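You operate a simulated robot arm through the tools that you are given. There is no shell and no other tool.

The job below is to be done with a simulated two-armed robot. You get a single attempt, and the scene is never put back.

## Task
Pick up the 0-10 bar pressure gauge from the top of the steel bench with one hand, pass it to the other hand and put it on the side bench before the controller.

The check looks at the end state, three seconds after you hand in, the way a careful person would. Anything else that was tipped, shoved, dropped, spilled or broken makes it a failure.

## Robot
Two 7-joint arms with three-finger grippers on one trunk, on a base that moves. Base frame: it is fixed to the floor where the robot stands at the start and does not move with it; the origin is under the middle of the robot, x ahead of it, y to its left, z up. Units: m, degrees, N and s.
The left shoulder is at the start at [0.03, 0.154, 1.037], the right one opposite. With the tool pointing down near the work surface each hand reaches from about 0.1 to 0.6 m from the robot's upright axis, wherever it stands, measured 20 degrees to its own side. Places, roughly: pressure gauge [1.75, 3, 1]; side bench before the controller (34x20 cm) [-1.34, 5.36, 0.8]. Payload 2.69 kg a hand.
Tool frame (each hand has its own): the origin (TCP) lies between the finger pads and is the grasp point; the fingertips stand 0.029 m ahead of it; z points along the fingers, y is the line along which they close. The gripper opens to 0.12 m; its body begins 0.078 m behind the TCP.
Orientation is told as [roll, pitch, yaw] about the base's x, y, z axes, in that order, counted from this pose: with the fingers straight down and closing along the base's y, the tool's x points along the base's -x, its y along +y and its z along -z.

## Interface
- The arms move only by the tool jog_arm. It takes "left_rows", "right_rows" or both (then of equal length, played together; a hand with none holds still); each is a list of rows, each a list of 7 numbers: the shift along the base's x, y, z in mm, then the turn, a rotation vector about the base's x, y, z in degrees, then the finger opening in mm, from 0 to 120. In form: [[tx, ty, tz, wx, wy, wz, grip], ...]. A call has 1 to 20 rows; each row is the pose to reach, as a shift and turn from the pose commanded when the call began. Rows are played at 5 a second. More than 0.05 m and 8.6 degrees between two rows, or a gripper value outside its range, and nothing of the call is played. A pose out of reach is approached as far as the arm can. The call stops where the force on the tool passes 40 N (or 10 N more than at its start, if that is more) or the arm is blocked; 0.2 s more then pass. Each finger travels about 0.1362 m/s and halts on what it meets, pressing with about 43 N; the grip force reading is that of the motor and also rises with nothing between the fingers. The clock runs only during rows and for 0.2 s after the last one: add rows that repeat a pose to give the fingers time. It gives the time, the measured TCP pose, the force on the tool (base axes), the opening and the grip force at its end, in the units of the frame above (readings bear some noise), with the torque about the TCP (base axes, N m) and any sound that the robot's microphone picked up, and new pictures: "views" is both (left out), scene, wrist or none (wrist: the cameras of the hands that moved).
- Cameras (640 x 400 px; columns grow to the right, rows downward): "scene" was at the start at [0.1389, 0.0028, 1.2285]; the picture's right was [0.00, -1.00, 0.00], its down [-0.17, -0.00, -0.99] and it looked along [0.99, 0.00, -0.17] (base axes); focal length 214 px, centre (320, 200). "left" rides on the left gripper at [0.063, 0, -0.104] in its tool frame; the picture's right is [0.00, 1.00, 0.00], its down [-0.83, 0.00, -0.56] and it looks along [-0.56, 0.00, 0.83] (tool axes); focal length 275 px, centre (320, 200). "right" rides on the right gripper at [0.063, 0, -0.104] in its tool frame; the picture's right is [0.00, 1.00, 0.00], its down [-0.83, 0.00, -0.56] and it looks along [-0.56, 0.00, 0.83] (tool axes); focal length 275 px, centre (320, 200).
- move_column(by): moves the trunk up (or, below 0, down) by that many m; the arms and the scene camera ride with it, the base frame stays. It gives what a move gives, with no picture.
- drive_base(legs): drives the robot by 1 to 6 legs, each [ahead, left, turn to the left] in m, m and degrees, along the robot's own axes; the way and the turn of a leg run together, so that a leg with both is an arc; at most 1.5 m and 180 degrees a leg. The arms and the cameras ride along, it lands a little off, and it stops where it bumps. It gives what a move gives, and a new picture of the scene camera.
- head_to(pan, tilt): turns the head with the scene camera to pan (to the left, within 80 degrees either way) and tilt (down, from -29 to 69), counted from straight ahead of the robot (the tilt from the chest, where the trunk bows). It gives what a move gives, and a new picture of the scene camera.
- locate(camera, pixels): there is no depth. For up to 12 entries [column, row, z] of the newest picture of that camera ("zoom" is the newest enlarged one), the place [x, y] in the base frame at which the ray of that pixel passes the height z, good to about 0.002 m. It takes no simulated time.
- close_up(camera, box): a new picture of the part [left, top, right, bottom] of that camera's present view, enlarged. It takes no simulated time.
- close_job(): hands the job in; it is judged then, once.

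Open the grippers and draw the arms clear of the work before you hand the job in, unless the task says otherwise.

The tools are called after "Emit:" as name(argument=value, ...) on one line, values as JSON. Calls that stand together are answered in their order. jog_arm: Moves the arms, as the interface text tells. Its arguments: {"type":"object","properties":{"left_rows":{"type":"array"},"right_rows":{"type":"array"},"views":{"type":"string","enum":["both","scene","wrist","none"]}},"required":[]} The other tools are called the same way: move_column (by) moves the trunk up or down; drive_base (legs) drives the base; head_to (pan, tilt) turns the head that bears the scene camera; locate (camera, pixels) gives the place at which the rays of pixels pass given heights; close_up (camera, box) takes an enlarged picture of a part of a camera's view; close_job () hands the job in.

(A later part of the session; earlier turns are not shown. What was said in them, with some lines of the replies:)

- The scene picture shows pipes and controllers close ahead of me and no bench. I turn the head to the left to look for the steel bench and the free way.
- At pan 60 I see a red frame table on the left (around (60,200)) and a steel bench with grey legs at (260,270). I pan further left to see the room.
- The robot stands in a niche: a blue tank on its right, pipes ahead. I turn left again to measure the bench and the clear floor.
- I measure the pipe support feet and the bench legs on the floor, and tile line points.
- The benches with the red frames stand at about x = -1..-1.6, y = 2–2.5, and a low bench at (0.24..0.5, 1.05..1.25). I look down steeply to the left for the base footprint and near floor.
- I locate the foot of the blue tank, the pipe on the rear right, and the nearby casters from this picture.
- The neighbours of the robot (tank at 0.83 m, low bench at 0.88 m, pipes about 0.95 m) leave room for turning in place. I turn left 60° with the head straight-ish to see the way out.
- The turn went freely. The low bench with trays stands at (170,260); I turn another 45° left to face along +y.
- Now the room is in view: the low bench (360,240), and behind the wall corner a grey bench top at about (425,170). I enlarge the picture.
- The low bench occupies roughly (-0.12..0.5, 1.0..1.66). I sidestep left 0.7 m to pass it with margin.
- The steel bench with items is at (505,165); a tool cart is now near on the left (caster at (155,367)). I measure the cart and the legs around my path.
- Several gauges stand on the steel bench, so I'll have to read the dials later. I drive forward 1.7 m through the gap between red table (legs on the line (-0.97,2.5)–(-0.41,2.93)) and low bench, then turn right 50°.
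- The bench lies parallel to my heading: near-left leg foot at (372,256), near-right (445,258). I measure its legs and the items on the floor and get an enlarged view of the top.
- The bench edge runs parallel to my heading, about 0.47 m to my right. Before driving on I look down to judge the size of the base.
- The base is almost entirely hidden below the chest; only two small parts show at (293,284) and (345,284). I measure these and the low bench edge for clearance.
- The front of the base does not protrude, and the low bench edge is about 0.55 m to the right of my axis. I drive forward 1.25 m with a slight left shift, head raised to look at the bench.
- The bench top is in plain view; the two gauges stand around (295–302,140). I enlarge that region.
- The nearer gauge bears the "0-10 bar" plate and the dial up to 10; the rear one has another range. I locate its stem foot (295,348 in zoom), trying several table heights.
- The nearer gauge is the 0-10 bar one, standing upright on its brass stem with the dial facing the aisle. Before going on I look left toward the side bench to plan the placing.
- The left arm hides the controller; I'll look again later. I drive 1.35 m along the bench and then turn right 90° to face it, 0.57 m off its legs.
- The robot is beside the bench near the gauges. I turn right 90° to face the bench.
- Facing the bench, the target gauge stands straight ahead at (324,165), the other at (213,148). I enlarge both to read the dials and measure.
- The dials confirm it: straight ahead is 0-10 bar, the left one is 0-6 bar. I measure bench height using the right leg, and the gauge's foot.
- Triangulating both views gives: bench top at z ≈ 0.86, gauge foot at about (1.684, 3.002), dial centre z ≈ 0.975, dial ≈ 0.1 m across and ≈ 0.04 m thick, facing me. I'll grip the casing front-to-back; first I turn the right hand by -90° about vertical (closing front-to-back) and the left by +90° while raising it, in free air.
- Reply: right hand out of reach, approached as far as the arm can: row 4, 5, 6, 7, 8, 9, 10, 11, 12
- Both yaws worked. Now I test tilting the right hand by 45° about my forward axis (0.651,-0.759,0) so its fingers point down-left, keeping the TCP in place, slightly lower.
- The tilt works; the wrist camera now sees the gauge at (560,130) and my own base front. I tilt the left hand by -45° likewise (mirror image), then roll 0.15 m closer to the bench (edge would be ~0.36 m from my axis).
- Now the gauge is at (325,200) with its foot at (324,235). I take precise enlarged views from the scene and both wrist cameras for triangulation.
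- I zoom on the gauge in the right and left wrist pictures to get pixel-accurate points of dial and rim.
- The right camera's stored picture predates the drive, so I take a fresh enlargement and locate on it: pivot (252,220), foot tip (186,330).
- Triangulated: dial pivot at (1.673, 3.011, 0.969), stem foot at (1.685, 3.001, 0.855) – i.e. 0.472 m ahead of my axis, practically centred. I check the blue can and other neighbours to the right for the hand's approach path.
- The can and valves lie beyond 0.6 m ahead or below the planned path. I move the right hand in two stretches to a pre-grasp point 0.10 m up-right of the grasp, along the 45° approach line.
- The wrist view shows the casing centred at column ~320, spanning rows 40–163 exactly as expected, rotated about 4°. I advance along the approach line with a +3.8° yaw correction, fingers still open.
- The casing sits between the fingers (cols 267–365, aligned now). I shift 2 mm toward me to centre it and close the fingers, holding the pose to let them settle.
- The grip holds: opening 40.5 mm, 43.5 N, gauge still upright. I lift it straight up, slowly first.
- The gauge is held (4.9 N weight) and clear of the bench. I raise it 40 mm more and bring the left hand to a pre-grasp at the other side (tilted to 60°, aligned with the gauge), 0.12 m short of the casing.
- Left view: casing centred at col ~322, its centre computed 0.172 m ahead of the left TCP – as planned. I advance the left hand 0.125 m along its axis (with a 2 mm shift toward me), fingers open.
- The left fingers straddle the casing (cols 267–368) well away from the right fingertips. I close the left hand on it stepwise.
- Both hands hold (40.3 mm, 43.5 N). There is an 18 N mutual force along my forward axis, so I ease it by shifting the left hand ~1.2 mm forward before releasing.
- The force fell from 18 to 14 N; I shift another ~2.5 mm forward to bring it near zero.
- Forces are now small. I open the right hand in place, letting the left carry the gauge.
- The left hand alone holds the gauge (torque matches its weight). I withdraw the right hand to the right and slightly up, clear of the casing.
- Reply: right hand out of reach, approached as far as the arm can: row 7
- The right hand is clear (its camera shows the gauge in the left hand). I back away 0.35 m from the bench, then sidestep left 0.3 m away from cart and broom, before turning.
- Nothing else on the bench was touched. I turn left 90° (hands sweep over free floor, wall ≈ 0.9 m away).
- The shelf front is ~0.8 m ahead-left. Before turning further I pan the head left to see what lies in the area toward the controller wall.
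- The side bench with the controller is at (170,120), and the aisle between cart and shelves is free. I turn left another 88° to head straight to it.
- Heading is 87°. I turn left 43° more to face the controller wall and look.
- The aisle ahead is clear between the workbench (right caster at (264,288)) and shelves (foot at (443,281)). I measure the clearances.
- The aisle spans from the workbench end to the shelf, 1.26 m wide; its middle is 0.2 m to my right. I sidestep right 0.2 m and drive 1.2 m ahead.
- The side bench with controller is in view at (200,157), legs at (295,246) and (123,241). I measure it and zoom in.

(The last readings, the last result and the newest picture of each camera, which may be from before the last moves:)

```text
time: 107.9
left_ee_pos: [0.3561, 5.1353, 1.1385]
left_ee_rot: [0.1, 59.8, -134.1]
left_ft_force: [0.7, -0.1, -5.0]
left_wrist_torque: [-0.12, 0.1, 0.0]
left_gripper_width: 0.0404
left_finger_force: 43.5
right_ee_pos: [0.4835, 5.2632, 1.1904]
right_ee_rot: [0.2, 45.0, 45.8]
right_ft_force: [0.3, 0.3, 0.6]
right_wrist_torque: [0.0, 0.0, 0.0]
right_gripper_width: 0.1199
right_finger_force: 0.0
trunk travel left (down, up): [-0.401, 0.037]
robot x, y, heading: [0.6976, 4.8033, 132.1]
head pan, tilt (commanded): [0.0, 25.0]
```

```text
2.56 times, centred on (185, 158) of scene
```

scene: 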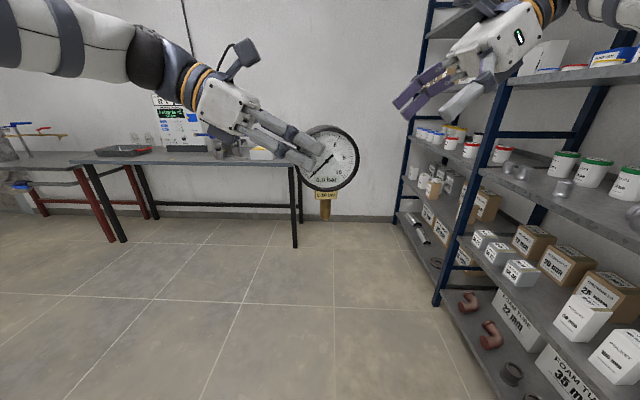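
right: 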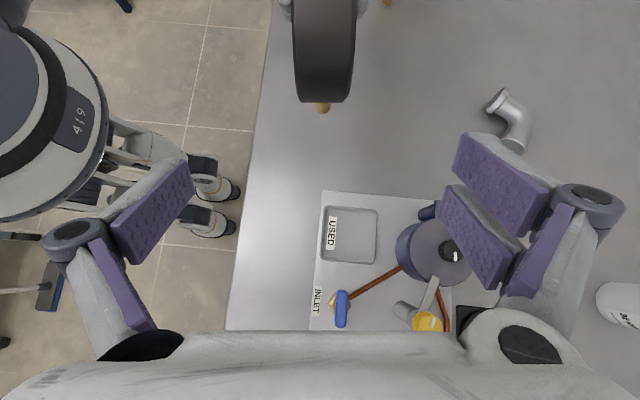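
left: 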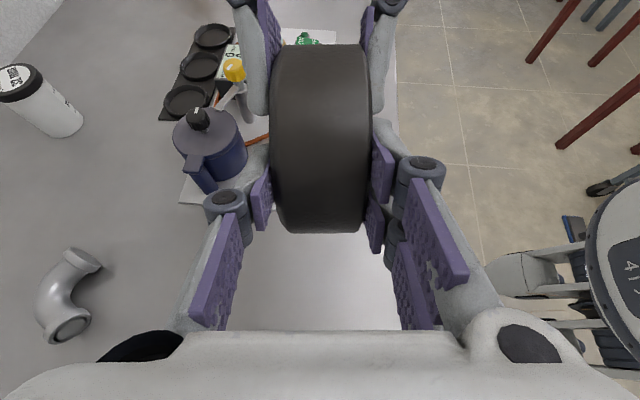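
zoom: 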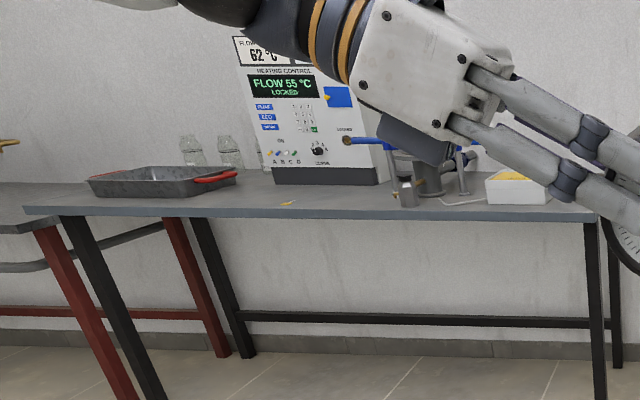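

The side bench front runs from (-0.62,5.93) to (-1.87,4.90), so I should face heading ≈129.4°. I drive 1.0 m ahead, correcting heading by -2.5°, and then 1.1 m left to stand before the controller.

Emit:
drive_base(legs=[[1.0, 0, 0], [0, 0, -2.5]])

Emit:
drive_base(legs=[[0, 1.1, 0]])

```text
time: 113.5
left_ee_pos: [-0.2974, 5.8926, 1.1395]
left_ee_rot: [0.1, 59.8, -136.6]
left_ft_force: [-0.9, 0.0, -4.4]
left_wrist_torque: [-0.12, 0.11, 0.0]
left_gripper_width: 0.0403
left_finger_force: 43.1
right_ee_pos: [-0.1633, 6.0139, 1.1918]
right_ee_rot: [0.0, 44.9, 43.4]
right_ft_force: [-0.2, -0.2, -0.3]
right_wrist_torque: [0.02, 0.01, 0.02]
right_gripper_width: 0.1199
right_finger_force: 0.1
trunk travel left (down, up): [-0.401, 0.037]
robot x, y, heading: [0.027, 5.5443, 129.7]
head pan, tilt (commanded): [0.0, 25.0]
```

scene: 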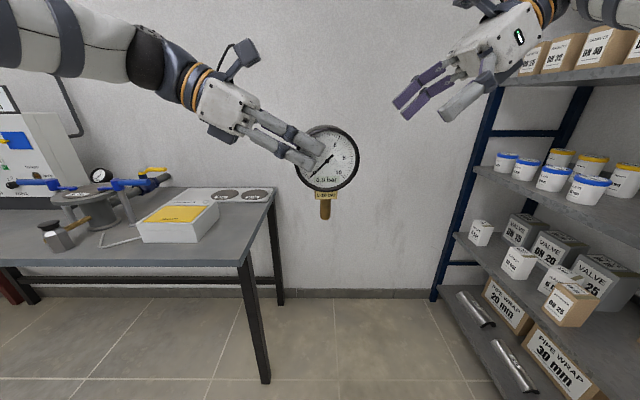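

```text
time: 122.2
left_ee_pos: [-1.1488, 5.1966, 1.1382]
left_ee_rot: [0.1, 59.8, -136.9]
left_ft_force: [0.1, 0.7, -4.7]
left_wrist_torque: [-0.11, 0.12, -0.02]
left_gripper_width: 0.0404
left_finger_force: 43.5
right_ee_pos: [-1.0143, 5.3174, 1.1905]
right_ee_rot: [0.1, 45.0, 42.8]
right_ft_force: [0.5, 0.4, 0.1]
right_wrist_torque: [0.01, 0.0, -0.04]
right_gripper_width: 0.1198
right_finger_force: 0.1
trunk travel left (down, up): [-0.401, 0.037]
robot x, y, heading: [-0.8316, 4.844, 129.2]
head pan, tilt (commanded): [0.0, 25.0]
```

scene: 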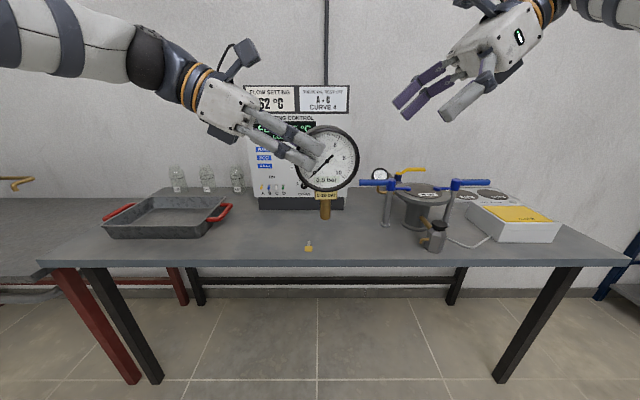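

I stand before the controller: free top between the tray at left (210,215) and the jar (433,235) at right, with a small brass piece at (308,246). I tilt the head down and zoom to inspect the area.

Emit:
head_to(pan=0, tilt=38)

Emit:
close_up(camera="scene", box=[180, 110, 460, 260])

```text
time: 123.0
left_ee_pos: [-1.1491, 5.1973, 1.1378]
left_ee_rot: [0.1, 59.9, -137.1]
left_ft_force: [0.0, -0.6, -4.7]
left_wrist_torque: [-0.11, 0.17, 0.0]
left_gripper_width: 0.0406
left_finger_force: 42.7
right_ee_pos: [-1.0148, 5.3167, 1.1908]
right_ee_rot: [0.1, 45.0, 42.9]
right_ft_force: [-0.6, 0.7, -0.3]
right_wrist_torque: [-0.01, -0.05, -0.01]
right_gripper_width: 0.12
right_finger_force: 0.0
trunk travel left (down, up): [-0.401, 0.037]
robot x, y, heading: [-0.8323, 4.853, 129.3]
head pan, tilt (commanded): [0.0, 38.0]
```

scene: 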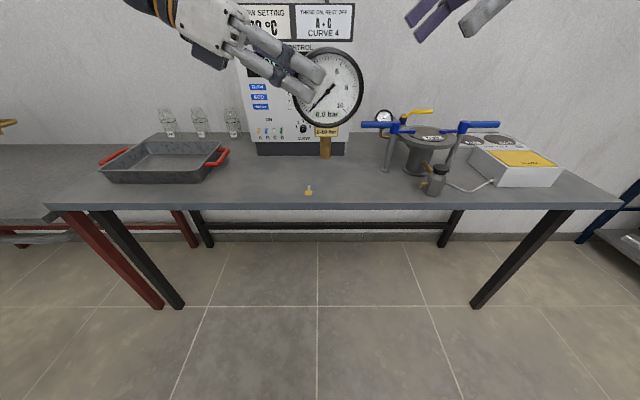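

```text
2.29 times, centred on (320, 185) of scene
```

zoom: 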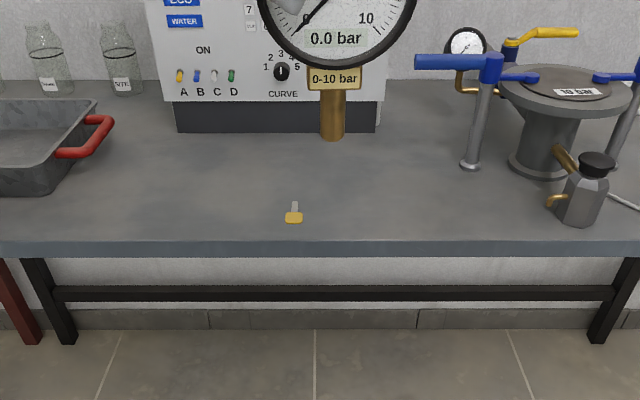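

A small key lies on the bench at (308.6,190.7) that I must not touch. I measure the bench height via the legs, key, controller base, tray handle and pump feet.

Emit:
locate(camera="scene", pixels=[[308, 192, 0.78], [308, 192, 0.8], [308, 192, 0.82], [257, 156, 0.8], [344, 155, 0.8], [229, 152, 0.83], [386, 171, 0.8], [420, 190, 0.8], [320, 205, 0.8], [480, 307, 0.0], [180, 309, 0.0], [208, 182, 0.8]])

```text
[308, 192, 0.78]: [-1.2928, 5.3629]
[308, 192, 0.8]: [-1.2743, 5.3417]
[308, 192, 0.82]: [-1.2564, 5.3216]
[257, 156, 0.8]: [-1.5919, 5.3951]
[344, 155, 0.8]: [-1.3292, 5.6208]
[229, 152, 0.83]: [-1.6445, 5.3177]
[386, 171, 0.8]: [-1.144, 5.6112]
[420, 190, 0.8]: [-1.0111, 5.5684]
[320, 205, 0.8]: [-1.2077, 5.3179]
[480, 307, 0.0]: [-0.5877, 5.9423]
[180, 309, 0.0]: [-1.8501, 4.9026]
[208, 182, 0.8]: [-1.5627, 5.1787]
```

Bench frame: controller front at 0.22 m behind the leg line, the free strip in front of it spans the key; I'll set the gauge at about (-1.388, 5.351), ~9 cm left of the key. First I pull the right hand back toward me, away from the pump.

Emit:
jog_arm(right_rows=[[22, -26, 0, 0, 0, 0, 120], [43, -53, 0, 0, 0, 0, 120], [65, -79, 0, 0, 0, 0, 120], [86, -106, 0, 0, 0, 0, 120], [108, -132, 0, 0, 0, 0, 120]], views="scene")

Emit:
locate(camera="scene", pixels=[[562, 212, 0.7], [562, 212, 0.75], [100, 214, 0.7], [100, 214, 0.75]])

```text
time: 124.2
left_ee_pos: [-1.1473, 5.1969, 1.138]
left_ee_rot: [0.1, 60.0, -137.1]
left_ft_force: [0.2, 0.3, -4.7]
left_wrist_torque: [-0.13, 0.14, 0.0]
left_gripper_width: 0.0406
left_finger_force: 43.1
right_ee_pos: [-0.906, 5.1856, 1.1901]
right_ee_rot: [0.3, 45.0, 43.0]
right_ft_force: [0.2, -0.2, -0.2]
right_wrist_torque: [0.0, 0.06, 0.01]
right_gripper_width: 0.1199
right_finger_force: 0.1
trunk travel left (down, up): [-0.401, 0.037]
robot x, y, heading: [-0.8301, 4.8452, 129.1]
head pan, tilt (commanded): [0.0, 38.0]
```

scene: 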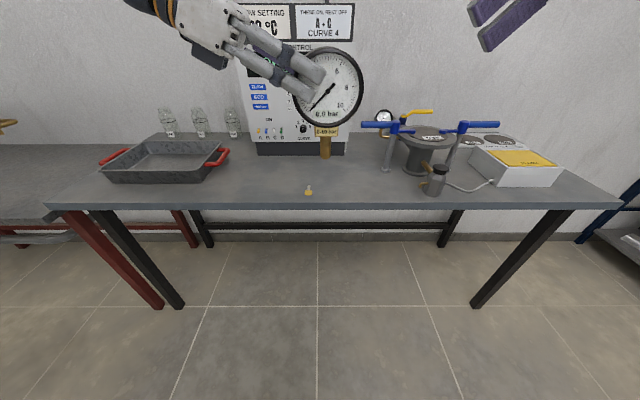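

```text
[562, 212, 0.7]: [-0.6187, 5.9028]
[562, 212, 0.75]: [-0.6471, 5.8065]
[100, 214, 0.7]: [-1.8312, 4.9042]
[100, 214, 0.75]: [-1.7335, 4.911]
```

The bench top works out at z ≈ 0.80. I sidestep left 0.13 m and then creep 0.26 m forward, so that the gauge hangs above the chosen spot.

Emit:
drive_base(legs=[[0, 0.13, 0], [0.26, 0, 0]])

```text
time: 127.3
left_ee_pos: [-1.4137, 5.3144, 1.1387]
left_ee_rot: [0.2, 59.9, -137.0]
left_ft_force: [-0.5, 0.7, -4.7]
left_wrist_torque: [-0.11, 0.12, -0.01]
left_gripper_width: 0.0404
left_finger_force: 42.9
right_ee_pos: [-1.1724, 5.3063, 1.1894]
right_ee_rot: [0.1, 45.1, 42.9]
right_ft_force: [-0.5, 0.2, -0.3]
right_wrist_torque: [0.0, -0.01, 0.0]
right_gripper_width: 0.12
right_finger_force: 0.0
trunk travel left (down, up): [-0.401, 0.037]
robot x, y, heading: [-1.0917, 4.9649, 129.0]
head pan, tilt (commanded): [0.0, 38.0]
```

scene: 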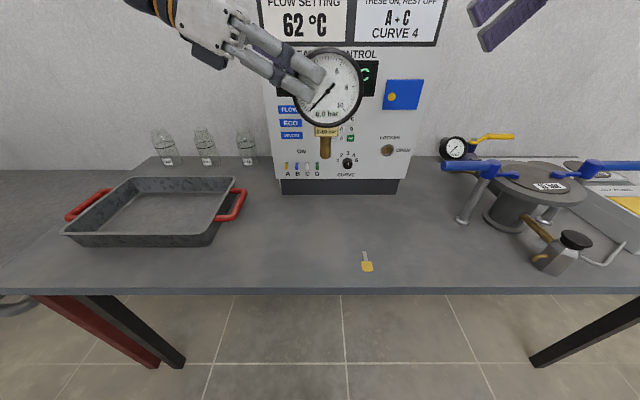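

The gauge hangs above the strip. I check key, controller base and tray handle positions at z=0.80 again against the planned foot point (-1.385, 5.341).

Emit:
locate(camera="scene", pixels=[[367, 268, 0.8], [364, 253, 0.8], [282, 193, 0.8], [397, 193, 0.8], [222, 222, 0.83], [222, 222, 0.8], [205, 245, 0.8], [325, 159, 1.0], [325, 159, 0.98], [320, 288, 0.8]])

Emit:
close_up(camera="left", box=[0, 0, 640, 400])

Emit:
close_up(camera="right", box=[0, 0, 640, 400])

```text
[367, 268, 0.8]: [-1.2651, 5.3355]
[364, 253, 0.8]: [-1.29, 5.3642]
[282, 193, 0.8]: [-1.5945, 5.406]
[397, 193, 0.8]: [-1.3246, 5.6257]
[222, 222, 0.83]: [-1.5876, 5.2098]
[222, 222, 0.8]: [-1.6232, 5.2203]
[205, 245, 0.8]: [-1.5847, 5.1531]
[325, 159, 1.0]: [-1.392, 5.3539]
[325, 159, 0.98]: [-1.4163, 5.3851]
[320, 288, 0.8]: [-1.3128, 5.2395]
```

```text
1.00 times, centred on (320, 200) of left (not enlarged: the box is as wide or as high as the picture)
```

zoom: 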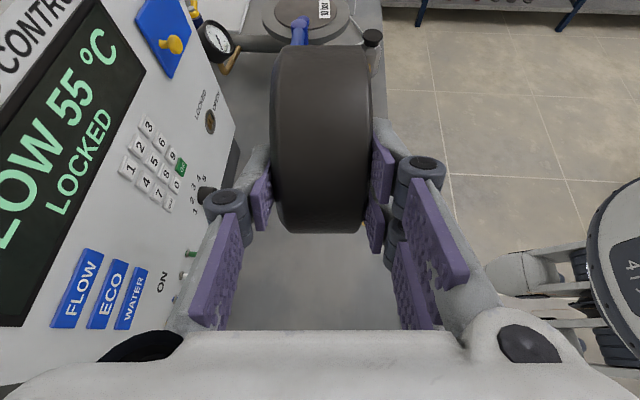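

```text
1.00 times, centred on (320, 200) of right (not enlarged: the box is as wide or as high as the picture)
```

zoom: 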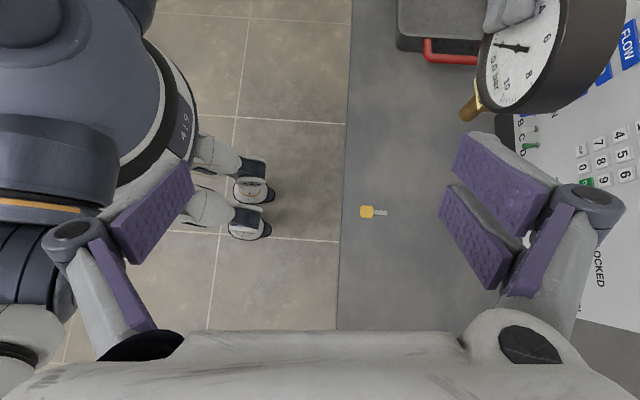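

The key stays ~10 cm from the planned foot point and the controller face ~18 cm behind. Before lowering I check that the gauge hangs upright, using enlarged views from scene and right camera.

Emit:
close_up(camera="scene", box=[276, 40, 372, 165])

Emit:
locate(camera="zoom", pixels=[[320, 200, 1.1]])

Emit:
close_up(camera="right", box=[440, 0, 640, 130])

```text
3.20 times, centred on (324, 102) of scene
```

zoom: 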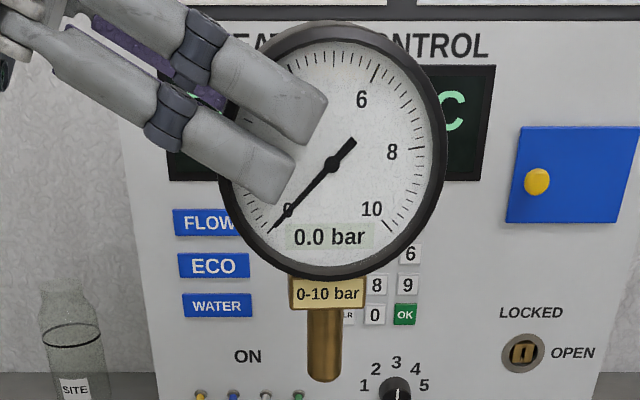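

```text
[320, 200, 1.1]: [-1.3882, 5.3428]
```

```text
3.08 times, centred on (540, 65) of right
```

zoom: 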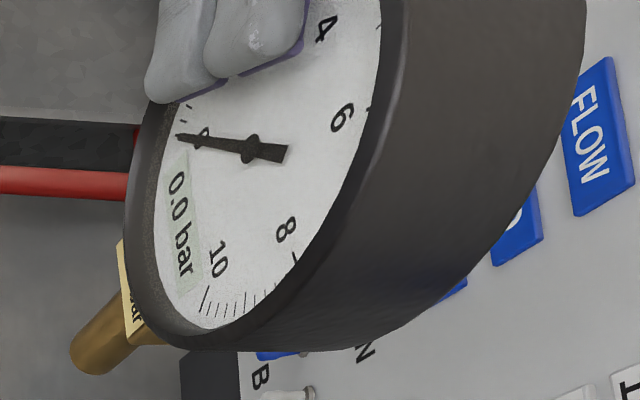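

I locate pivot and stem end in this right zoom and in the scene picture, to compare their offset with the upright case (pivot 15 mm in front of the stem).

Emit:
locate(camera="zoom", pixels=[[250, 148, 1.1], [250, 148, 1.12], [250, 148, 1.14], [88, 360, 0.98], [88, 360, 1.0], [88, 360, 1.02]])

Emit:
locate(camera="scene", pixels=[[327.75, 90.4, 1.1], [327.75, 90.4, 1.12], [327.75, 90.4, 1.14], [325.6, 157, 0.98], [325.6, 157, 1.0], [325.6, 157, 1.02]])

```text
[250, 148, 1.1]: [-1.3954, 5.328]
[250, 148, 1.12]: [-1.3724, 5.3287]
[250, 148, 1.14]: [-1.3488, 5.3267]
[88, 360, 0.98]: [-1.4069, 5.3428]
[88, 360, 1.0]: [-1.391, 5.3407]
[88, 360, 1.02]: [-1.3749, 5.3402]
```

```text
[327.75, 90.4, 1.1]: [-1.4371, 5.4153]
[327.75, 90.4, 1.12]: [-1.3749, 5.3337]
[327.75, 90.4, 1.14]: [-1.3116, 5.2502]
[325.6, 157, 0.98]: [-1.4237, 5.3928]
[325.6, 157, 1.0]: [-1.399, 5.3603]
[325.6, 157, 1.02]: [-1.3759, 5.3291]
```

The pivot stands 16 mm in front of the stem end with no sideways offset – the gauge is upright, its foot at z ≈ 1.01. I lower the left hand 185 mm straight down.

Emit:
jog_arm(left_rows=[[0, 0, -15, 0, 0, 0, 20], [0, 0, -35, 0, 0, 0, 20], [0, 0, -55, 0, 0, 0, 20], [0, 0, -75, 0, 0, 0, 20], [0, 0, -95, 0, 0, 0, 20], [0, 0, -115, 0, 0, 0, 20], [0, 0, -135, 0, 0, 0, 20], [0, 0, -155, 0, 0, 0, 20], [0, 0, -172, 0, 0, 0, 20], [0, 0, -185, 0, 0, 0, 20], [0, 0, -185, 0, 0, 0, 20]])

```text
time: 129.7
left_ee_pos: [-1.4139, 5.3132, 0.9509]
left_ee_rot: [0.0, 59.9, -137.1]
left_ft_force: [-0.6, -0.7, -5.1]
left_wrist_torque: [-0.1, 0.11, 0.02]
left_gripper_width: 0.0405
left_finger_force: 42.9
right_ee_pos: [-1.1724, 5.3045, 1.1891]
right_ee_rot: [0.1, 45.0, 43.0]
right_ft_force: [0.7, -0.3, 0.2]
right_wrist_torque: [-0.01, 0.03, -0.03]
right_gripper_width: 0.1201
right_finger_force: 0.0
trunk travel left (down, up): [-0.401, 0.037]
robot x, y, heading: [-1.0946, 4.9616, 129.2]
head pan, tilt (commanded): [0.0, 38.0]
```

scene: 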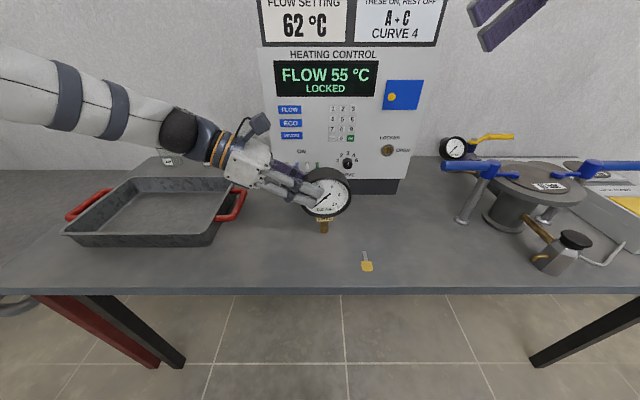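
left: 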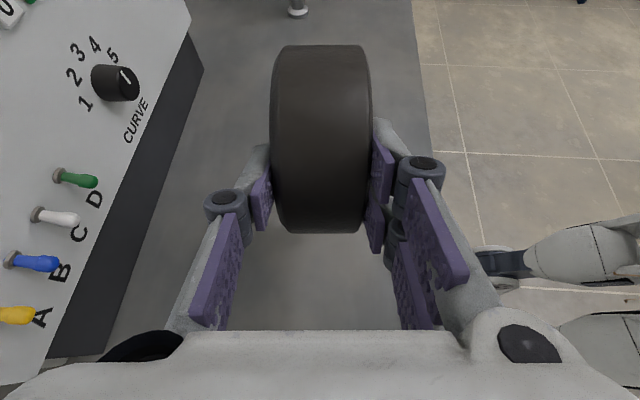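

The foot is now about 2 cm above the bench, key and toggles clear. I lower 14 mm more and read the force.

Emit:
jog_arm(left_rows=[[0, 0, -5, 0, 0, 0, 20], [0, 0, -10, 0, 0, 0, 20], [0, 0, -14, 0, 0, 0, 20], [0, 0, -14, 0, 0, 0, 20]], views="none")

Emit:
close_up(camera="scene", box=[280, 160, 376, 250])

```text
time: 130.7
left_ee_pos: [-1.413, 5.3136, 0.9381]
left_ee_rot: [0.1, 59.9, -137.0]
left_ft_force: [0.2, 0.3, -4.3]
left_wrist_torque: [-0.1, 0.16, 0.0]
left_gripper_width: 0.0404
left_finger_force: 43.3
right_ee_pos: [-1.1702, 5.304, 1.1886]
right_ee_rot: [0.1, 45.0, 43.1]
right_ft_force: [-0.8, -0.6, -0.5]
right_wrist_torque: [0.01, -0.03, -0.01]
right_gripper_width: 0.12
right_finger_force: 0.0
trunk travel left (down, up): [-0.401, 0.037]
robot x, y, heading: [-1.093, 4.9686, 129.1]
head pan, tilt (commanded): [0.0, 38.0]
```

```text
4.44 times, centred on (328, 205) of scene
```

zoom: 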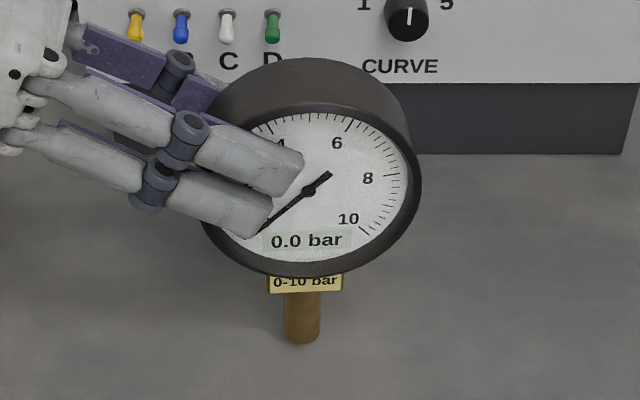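

No contact yet (-4.3 N is just the weight). I locate the stem end to see the remaining height.

Emit:
locate(camera="zoom", pixels=[[301, 342, 0.79], [301, 342, 0.8], [301, 342, 0.81], [301, 342, 0.82]])

Emit:
jog_arm(left_rows=[[0, 0, -2, 0, 0, 0, 20], [0, 0, -4, 0, 0, 0, 20], [0, 0, -4, 0, 0, 0, 20]], views="none")

```text
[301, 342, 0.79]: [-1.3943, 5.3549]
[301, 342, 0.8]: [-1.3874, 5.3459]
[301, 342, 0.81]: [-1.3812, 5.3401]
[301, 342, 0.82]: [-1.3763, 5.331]
```

```text
time: 131.5
left_ee_pos: [-1.4128, 5.3152, 0.9365]
left_ee_rot: [0.2, 59.9, -137.0]
left_ft_force: [0.1, -0.3, -4.8]
left_wrist_torque: [-0.14, 0.13, -0.02]
left_gripper_width: 0.0405
left_finger_force: 43.3
right_ee_pos: [-1.1702, 5.3035, 1.1897]
right_ee_rot: [0.2, 45.1, 43.0]
right_ft_force: [0.1, 0.5, 0.3]
right_wrist_torque: [-0.03, -0.02, -0.03]
right_gripper_width: 0.1199
right_finger_force: 0.1
trunk travel left (down, up): [-0.401, 0.037]
robot x, y, heading: [-1.0961, 4.964, 129.0]
head pan, tilt (commanded): [0.0, 38.0]
```

The stem end is at z ≈ 0.805, a few mm to go, still no contact. I lower in 1.5 mm steps.

Emit:
jog_arm(left_rows=[[0, 0, -1.5, 0, 0, 0, 20], [0, 0, -3, 0, 0, 0, 20], [0, 0, -3, 0, 0, 0, 20]], views="none")

```text
time: 132.3
left_ee_pos: [-1.4138, 5.3138, 0.9308]
left_ee_rot: [0.1, 59.9, -137.0]
left_ft_force: [-0.1, 0.1, -3.7]
left_wrist_torque: [-0.15, 0.16, -0.04]
left_gripper_width: 0.0406
left_finger_force: 43.0
right_ee_pos: [-1.1722, 5.3043, 1.1899]
right_ee_rot: [0.1, 45.0, 43.0]
right_ft_force: [0.5, -0.3, 0.1]
right_wrist_torque: [-0.01, 0.01, 0.02]
right_gripper_width: 0.1202
right_finger_force: 0.1
trunk travel left (down, up): [-0.401, 0.037]
robot x, y, heading: [-1.0908, 4.9678, 129.0]
head pan, tilt (commanded): [0.0, 38.0]
```

Force -3.7 N, perhaps no contact yet. I go on with two more 1.5 mm steps.

Emit:
jog_arm(left_rows=[[0, 0, -1.5, 0, 0, 0, 20], [0, 0, -3, 0, 0, 0, 20], [0, 0, -3, 0, 0, 0, 20]], views="none")

Emit:
close_up(camera="scene", box=[280, 160, 376, 250])

```text
time: 133.1
left_ee_pos: [-1.4126, 5.3141, 0.9287]
left_ee_rot: [0.1, 59.9, -137.1]
left_ft_force: [-0.5, -0.3, -2.5]
left_wrist_torque: [-0.16, 0.05, -0.02]
left_gripper_width: 0.0406
left_finger_force: 42.5
right_ee_pos: [-1.1713, 5.3038, 1.1904]
right_ee_rot: [0.0, 45.0, 43.0]
right_ft_force: [0.5, -0.3, -0.4]
right_wrist_torque: [0.02, -0.02, -0.02]
right_gripper_width: 0.1197
right_finger_force: 0.1
trunk travel left (down, up): [-0.401, 0.037]
robot x, y, heading: [-1.0969, 4.9646, 129.3]
head pan, tilt (commanded): [0.0, 38.0]
```

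```text
4.44 times, centred on (328, 205) of scene
```

zoom: 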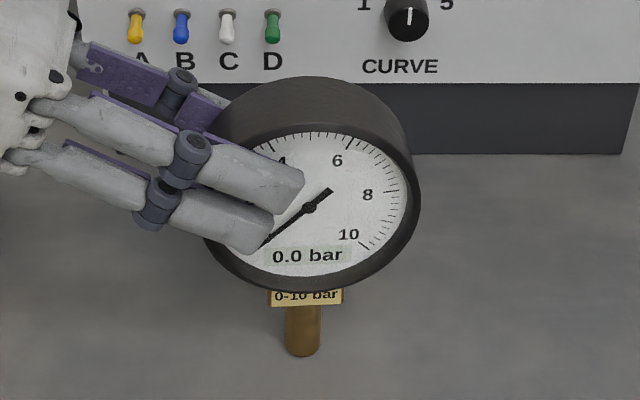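

The weight reading is dropping (-2.5 N): the foot is starting to touch. One more millimetre, in half-mm steps.

Emit:
jog_arm(left_rows=[[0, 0, -0.7, 0, 0, 0, 20], [0, 0, -1.2, 0, 0, 0, 20], [0, 0, -1.2, 0, 0, 0, 20]], views="none")

```text
time: 133.9
left_ee_pos: [-1.4123, 5.3152, 0.9294]
left_ee_rot: [-0.1, 60.0, -137.2]
left_ft_force: [-2.8, 0.1, 7.4]
left_wrist_torque: [0.27, -0.06, 0.03]
left_gripper_width: 0.0408
left_finger_force: 43.3
right_ee_pos: [-1.1718, 5.3026, 1.1897]
right_ee_rot: [0.2, 44.9, 43.0]
right_ft_force: [0.0, 0.3, -0.2]
right_wrist_torque: [0.04, -0.01, 0.02]
right_gripper_width: 0.12
right_finger_force: 0.1
trunk travel left (down, up): [-0.401, 0.037]
robot x, y, heading: [-1.0884, 4.9647, 129.3]
head pan, tilt (commanded): [0.0, 38.0]
```

Firm contact (+7.4 N). I ease up 0.6 mm to relieve, then open the fingers gently to 76 mm without moving the hand.

Emit:
jog_arm(left_rows=[[0, 0, 0.6, 0, 0, 0, 20], [0, 0, 0.6, 0, 0, 0, 20], [0, 0, 0.6, 0, 0, 0, 38], [0, 0, 0.6, 0, 0, 0, 42], [0, 0, 0.6, 0, 0, 0, 45], [0, 0, 0.6, 0, 0, 0, 50], [0, 0, 0.6, 0, 0, 0, 58], [0, 0, 0.6, 0, 0, 0, 68], [0, 0, 0.6, 0, 0, 0, 76], [0, 0, 0.6, 0, 0, 0, 76], [0, 0, 0.6, 0, 0, 0, 76]])

```text
time: 136.3
left_ee_pos: [-1.4132, 5.3135, 0.9289]
left_ee_rot: [0.1, 60.0, -136.9]
left_ft_force: [0.7, -0.2, 0.2]
left_wrist_torque: [-0.01, -0.01, 0.0]
left_gripper_width: 0.0762
left_finger_force: 0.0
right_ee_pos: [-1.1714, 5.3052, 1.1899]
right_ee_rot: [0.1, 45.1, 42.9]
right_ft_force: [0.1, 0.6, 0.1]
right_wrist_torque: [-0.02, 0.01, -0.02]
right_gripper_width: 0.1201
right_finger_force: 0.0
trunk travel left (down, up): [-0.401, 0.037]
robot x, y, heading: [-1.0931, 4.9636, 128.8]
head pan, tilt (commanded): [0.0, 38.0]
```

scene: 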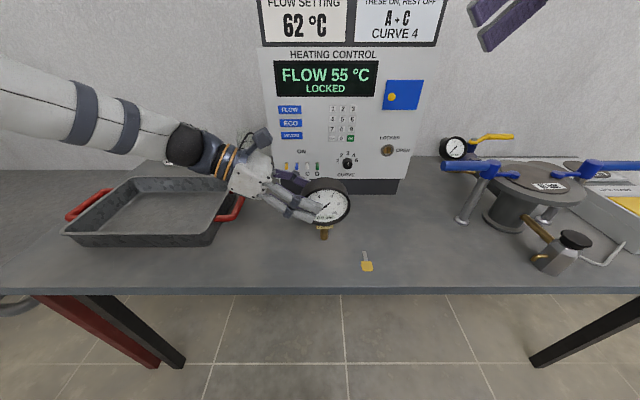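
left: 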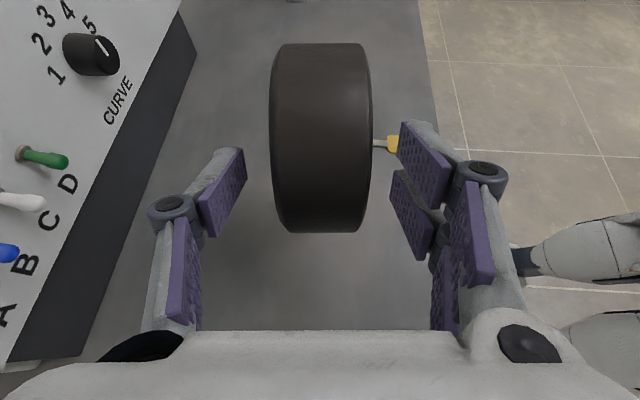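

The gauge stands by itself between the opened fingers. I withdraw the left hand along its tool axis (up-left), then upward.

Emit:
jog_arm(left_rows=[[-6, -5.7, 5, 0, 0, 0, 76], [-15, -14.2, 12, 0, 0, 0, 76], [-28, -26, 22, 0, 0, 0, 76], [-42, -39, 33, 0, 0, 0, 76], [-57, -53, 45, 0, 0, 0, 76], [-72, -67, 57, 0, 0, 0, 76], [-82, -76, 70, 0, 0, 0, 76], [-82, -76, 100, 0, 0, 0, 76], [-82, -76, 130, 0, 0, 0, 76], [-82, -76, 160, 0, 0, 0, 76], [-82, -76, 190, 0, 0, 0, 76], [-82, -76, 220, 0, 0, 0, 76]])

```text
time: 138.9
left_ee_pos: [-1.4941, 5.2396, 1.1489]
left_ee_rot: [0.1, 59.8, -137.0]
left_ft_force: [0.1, 0.0, -0.9]
left_wrist_torque: [-0.02, 0.01, 0.02]
left_gripper_width: 0.0761
left_finger_force: 0.0
right_ee_pos: [-1.1706, 5.3032, 1.1902]
right_ee_rot: [0.1, 45.0, 43.1]
right_ft_force: [0.1, -0.3, -1.0]
right_wrist_torque: [0.0, -0.02, 0.03]
right_gripper_width: 0.1201
right_finger_force: 0.1
trunk travel left (down, up): [-0.401, 0.037]
robot x, y, heading: [-1.0901, 4.966, 129.2]
head pan, tilt (commanded): [0.0, 38.0]
```

scene: 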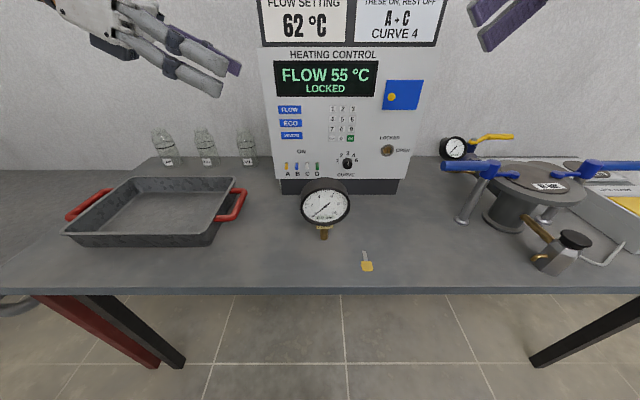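
left: 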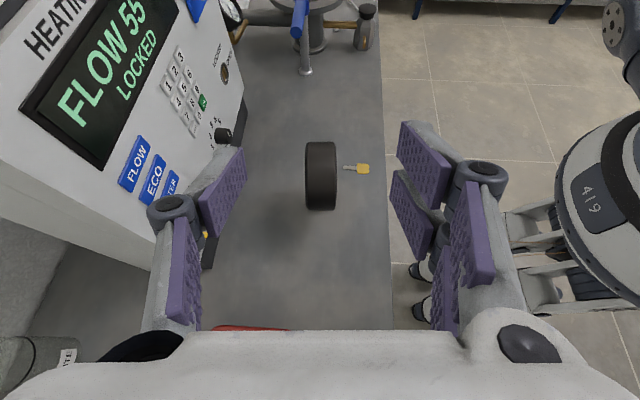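

The gauge stands upright before the controller, key and tray untouched. I open the left hand fully and back the robot 0.25 m so both arms are clear of the bench.

Emit:
drive_base(legs=[[-0.25, 0, 0]])

Emit:
jog_arm(left_rows=[[0, 0, 5, 0, 0, 0, 95], [0, 0, 10, 0, 0, 0, 120], [0, 0, 10, 0, 0, 0, 120], [0, 0, 10, 0, 0, 0, 120]], views="scene")

Emit:
close_up(camera="scene", box=[240, 110, 400, 240])

```text
time: 140.7
left_ee_pos: [-1.3404, 5.0467, 1.1479]
left_ee_rot: [0.0, 59.9, -136.9]
left_ft_force: [0.1, -0.3, 0.5]
left_wrist_torque: [0.02, 0.04, 0.04]
left_gripper_width: 0.0761
left_finger_force: 0.0
right_ee_pos: [-1.0177, 5.114, 1.1896]
right_ee_rot: [0.3, 45.0, 43.1]
right_ft_force: [0.3, -0.4, 0.7]
right_wrist_torque: [0.03, 0.04, -0.03]
right_gripper_width: 0.1201
right_finger_force: 0.0
trunk travel left (down, up): [-0.401, 0.037]
robot x, y, heading: [-0.9382, 4.774, 129.6]
head pan, tilt (commanded): [0.0, 38.0]
```

scene: 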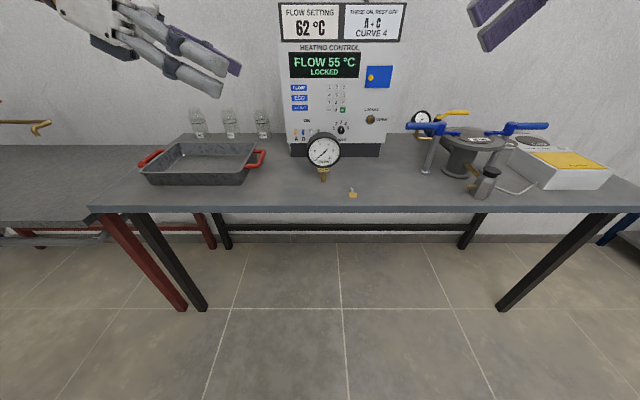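

```text
time: 141.7
left_ee_pos: [-1.3407, 5.0464, 1.158]
left_ee_rot: [0.1, 59.9, -136.8]
left_ft_force: [0.1, 0.1, 0.2]
left_wrist_torque: [0.01, 0.02, 0.02]
left_gripper_width: 0.1199
left_finger_force: 0.1
right_ee_pos: [-1.0168, 5.1133, 1.1895]
right_ee_rot: [0.1, 45.0, 43.1]
right_ft_force: [0.1, -0.4, 0.4]
right_wrist_torque: [0.01, 0.01, -0.02]
right_gripper_width: 0.1199
right_finger_force: 0.1
trunk travel left (down, up): [-0.401, 0.037]
robot x, y, heading: [-0.9409, 4.7753, 129.3]
head pan, tilt (commanded): [0.0, 38.0]
```

scene: 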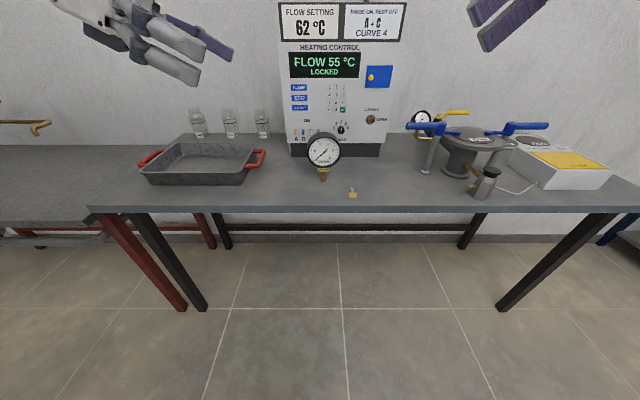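

```text
3.08 times, centred on (320, 175) of scene
```

zoom: 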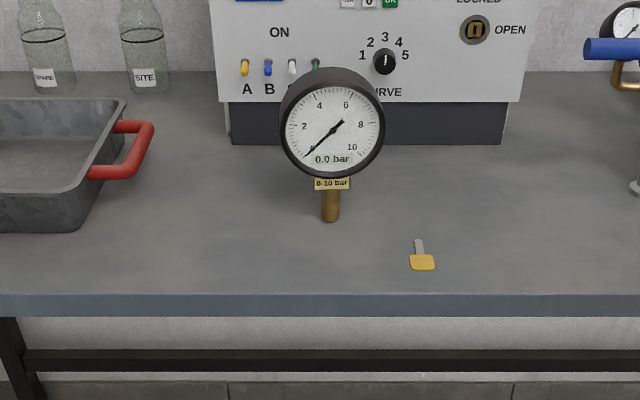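

The 0-10 bar gauge stands upright on the side bench in front of the controller. Key, tray and pump look unmoved, and both hands are open and clear of the bench, so I hand the job in.

Emit:
close_job()

```text
The job is handed in.
```

The 0-10 bar pressure gauge now stands upright on the side bench in front of the controller, dial facing the aisle. The job is handed in, but I have not seen the check's result.

- **Pickup:** There were two gauges on the steel bench. I read both dials and took the 0-10 bar one with the right hand; I did not touch the 0-6 bar one.
- **Handover:** I passed it to the left hand in the air above the steel bench. Both hands held it before the right one let go.
- **Placing:** The left hand set it down about 5 cm left of the middle of the marked area. A small key lying there is about 10 cm away and was not touched.
- **Rest of the scene:** I saw no sign that anything else on the route or on either bench was moved. Both hands are open and the robot has backed off 0.25 m from the side bench.
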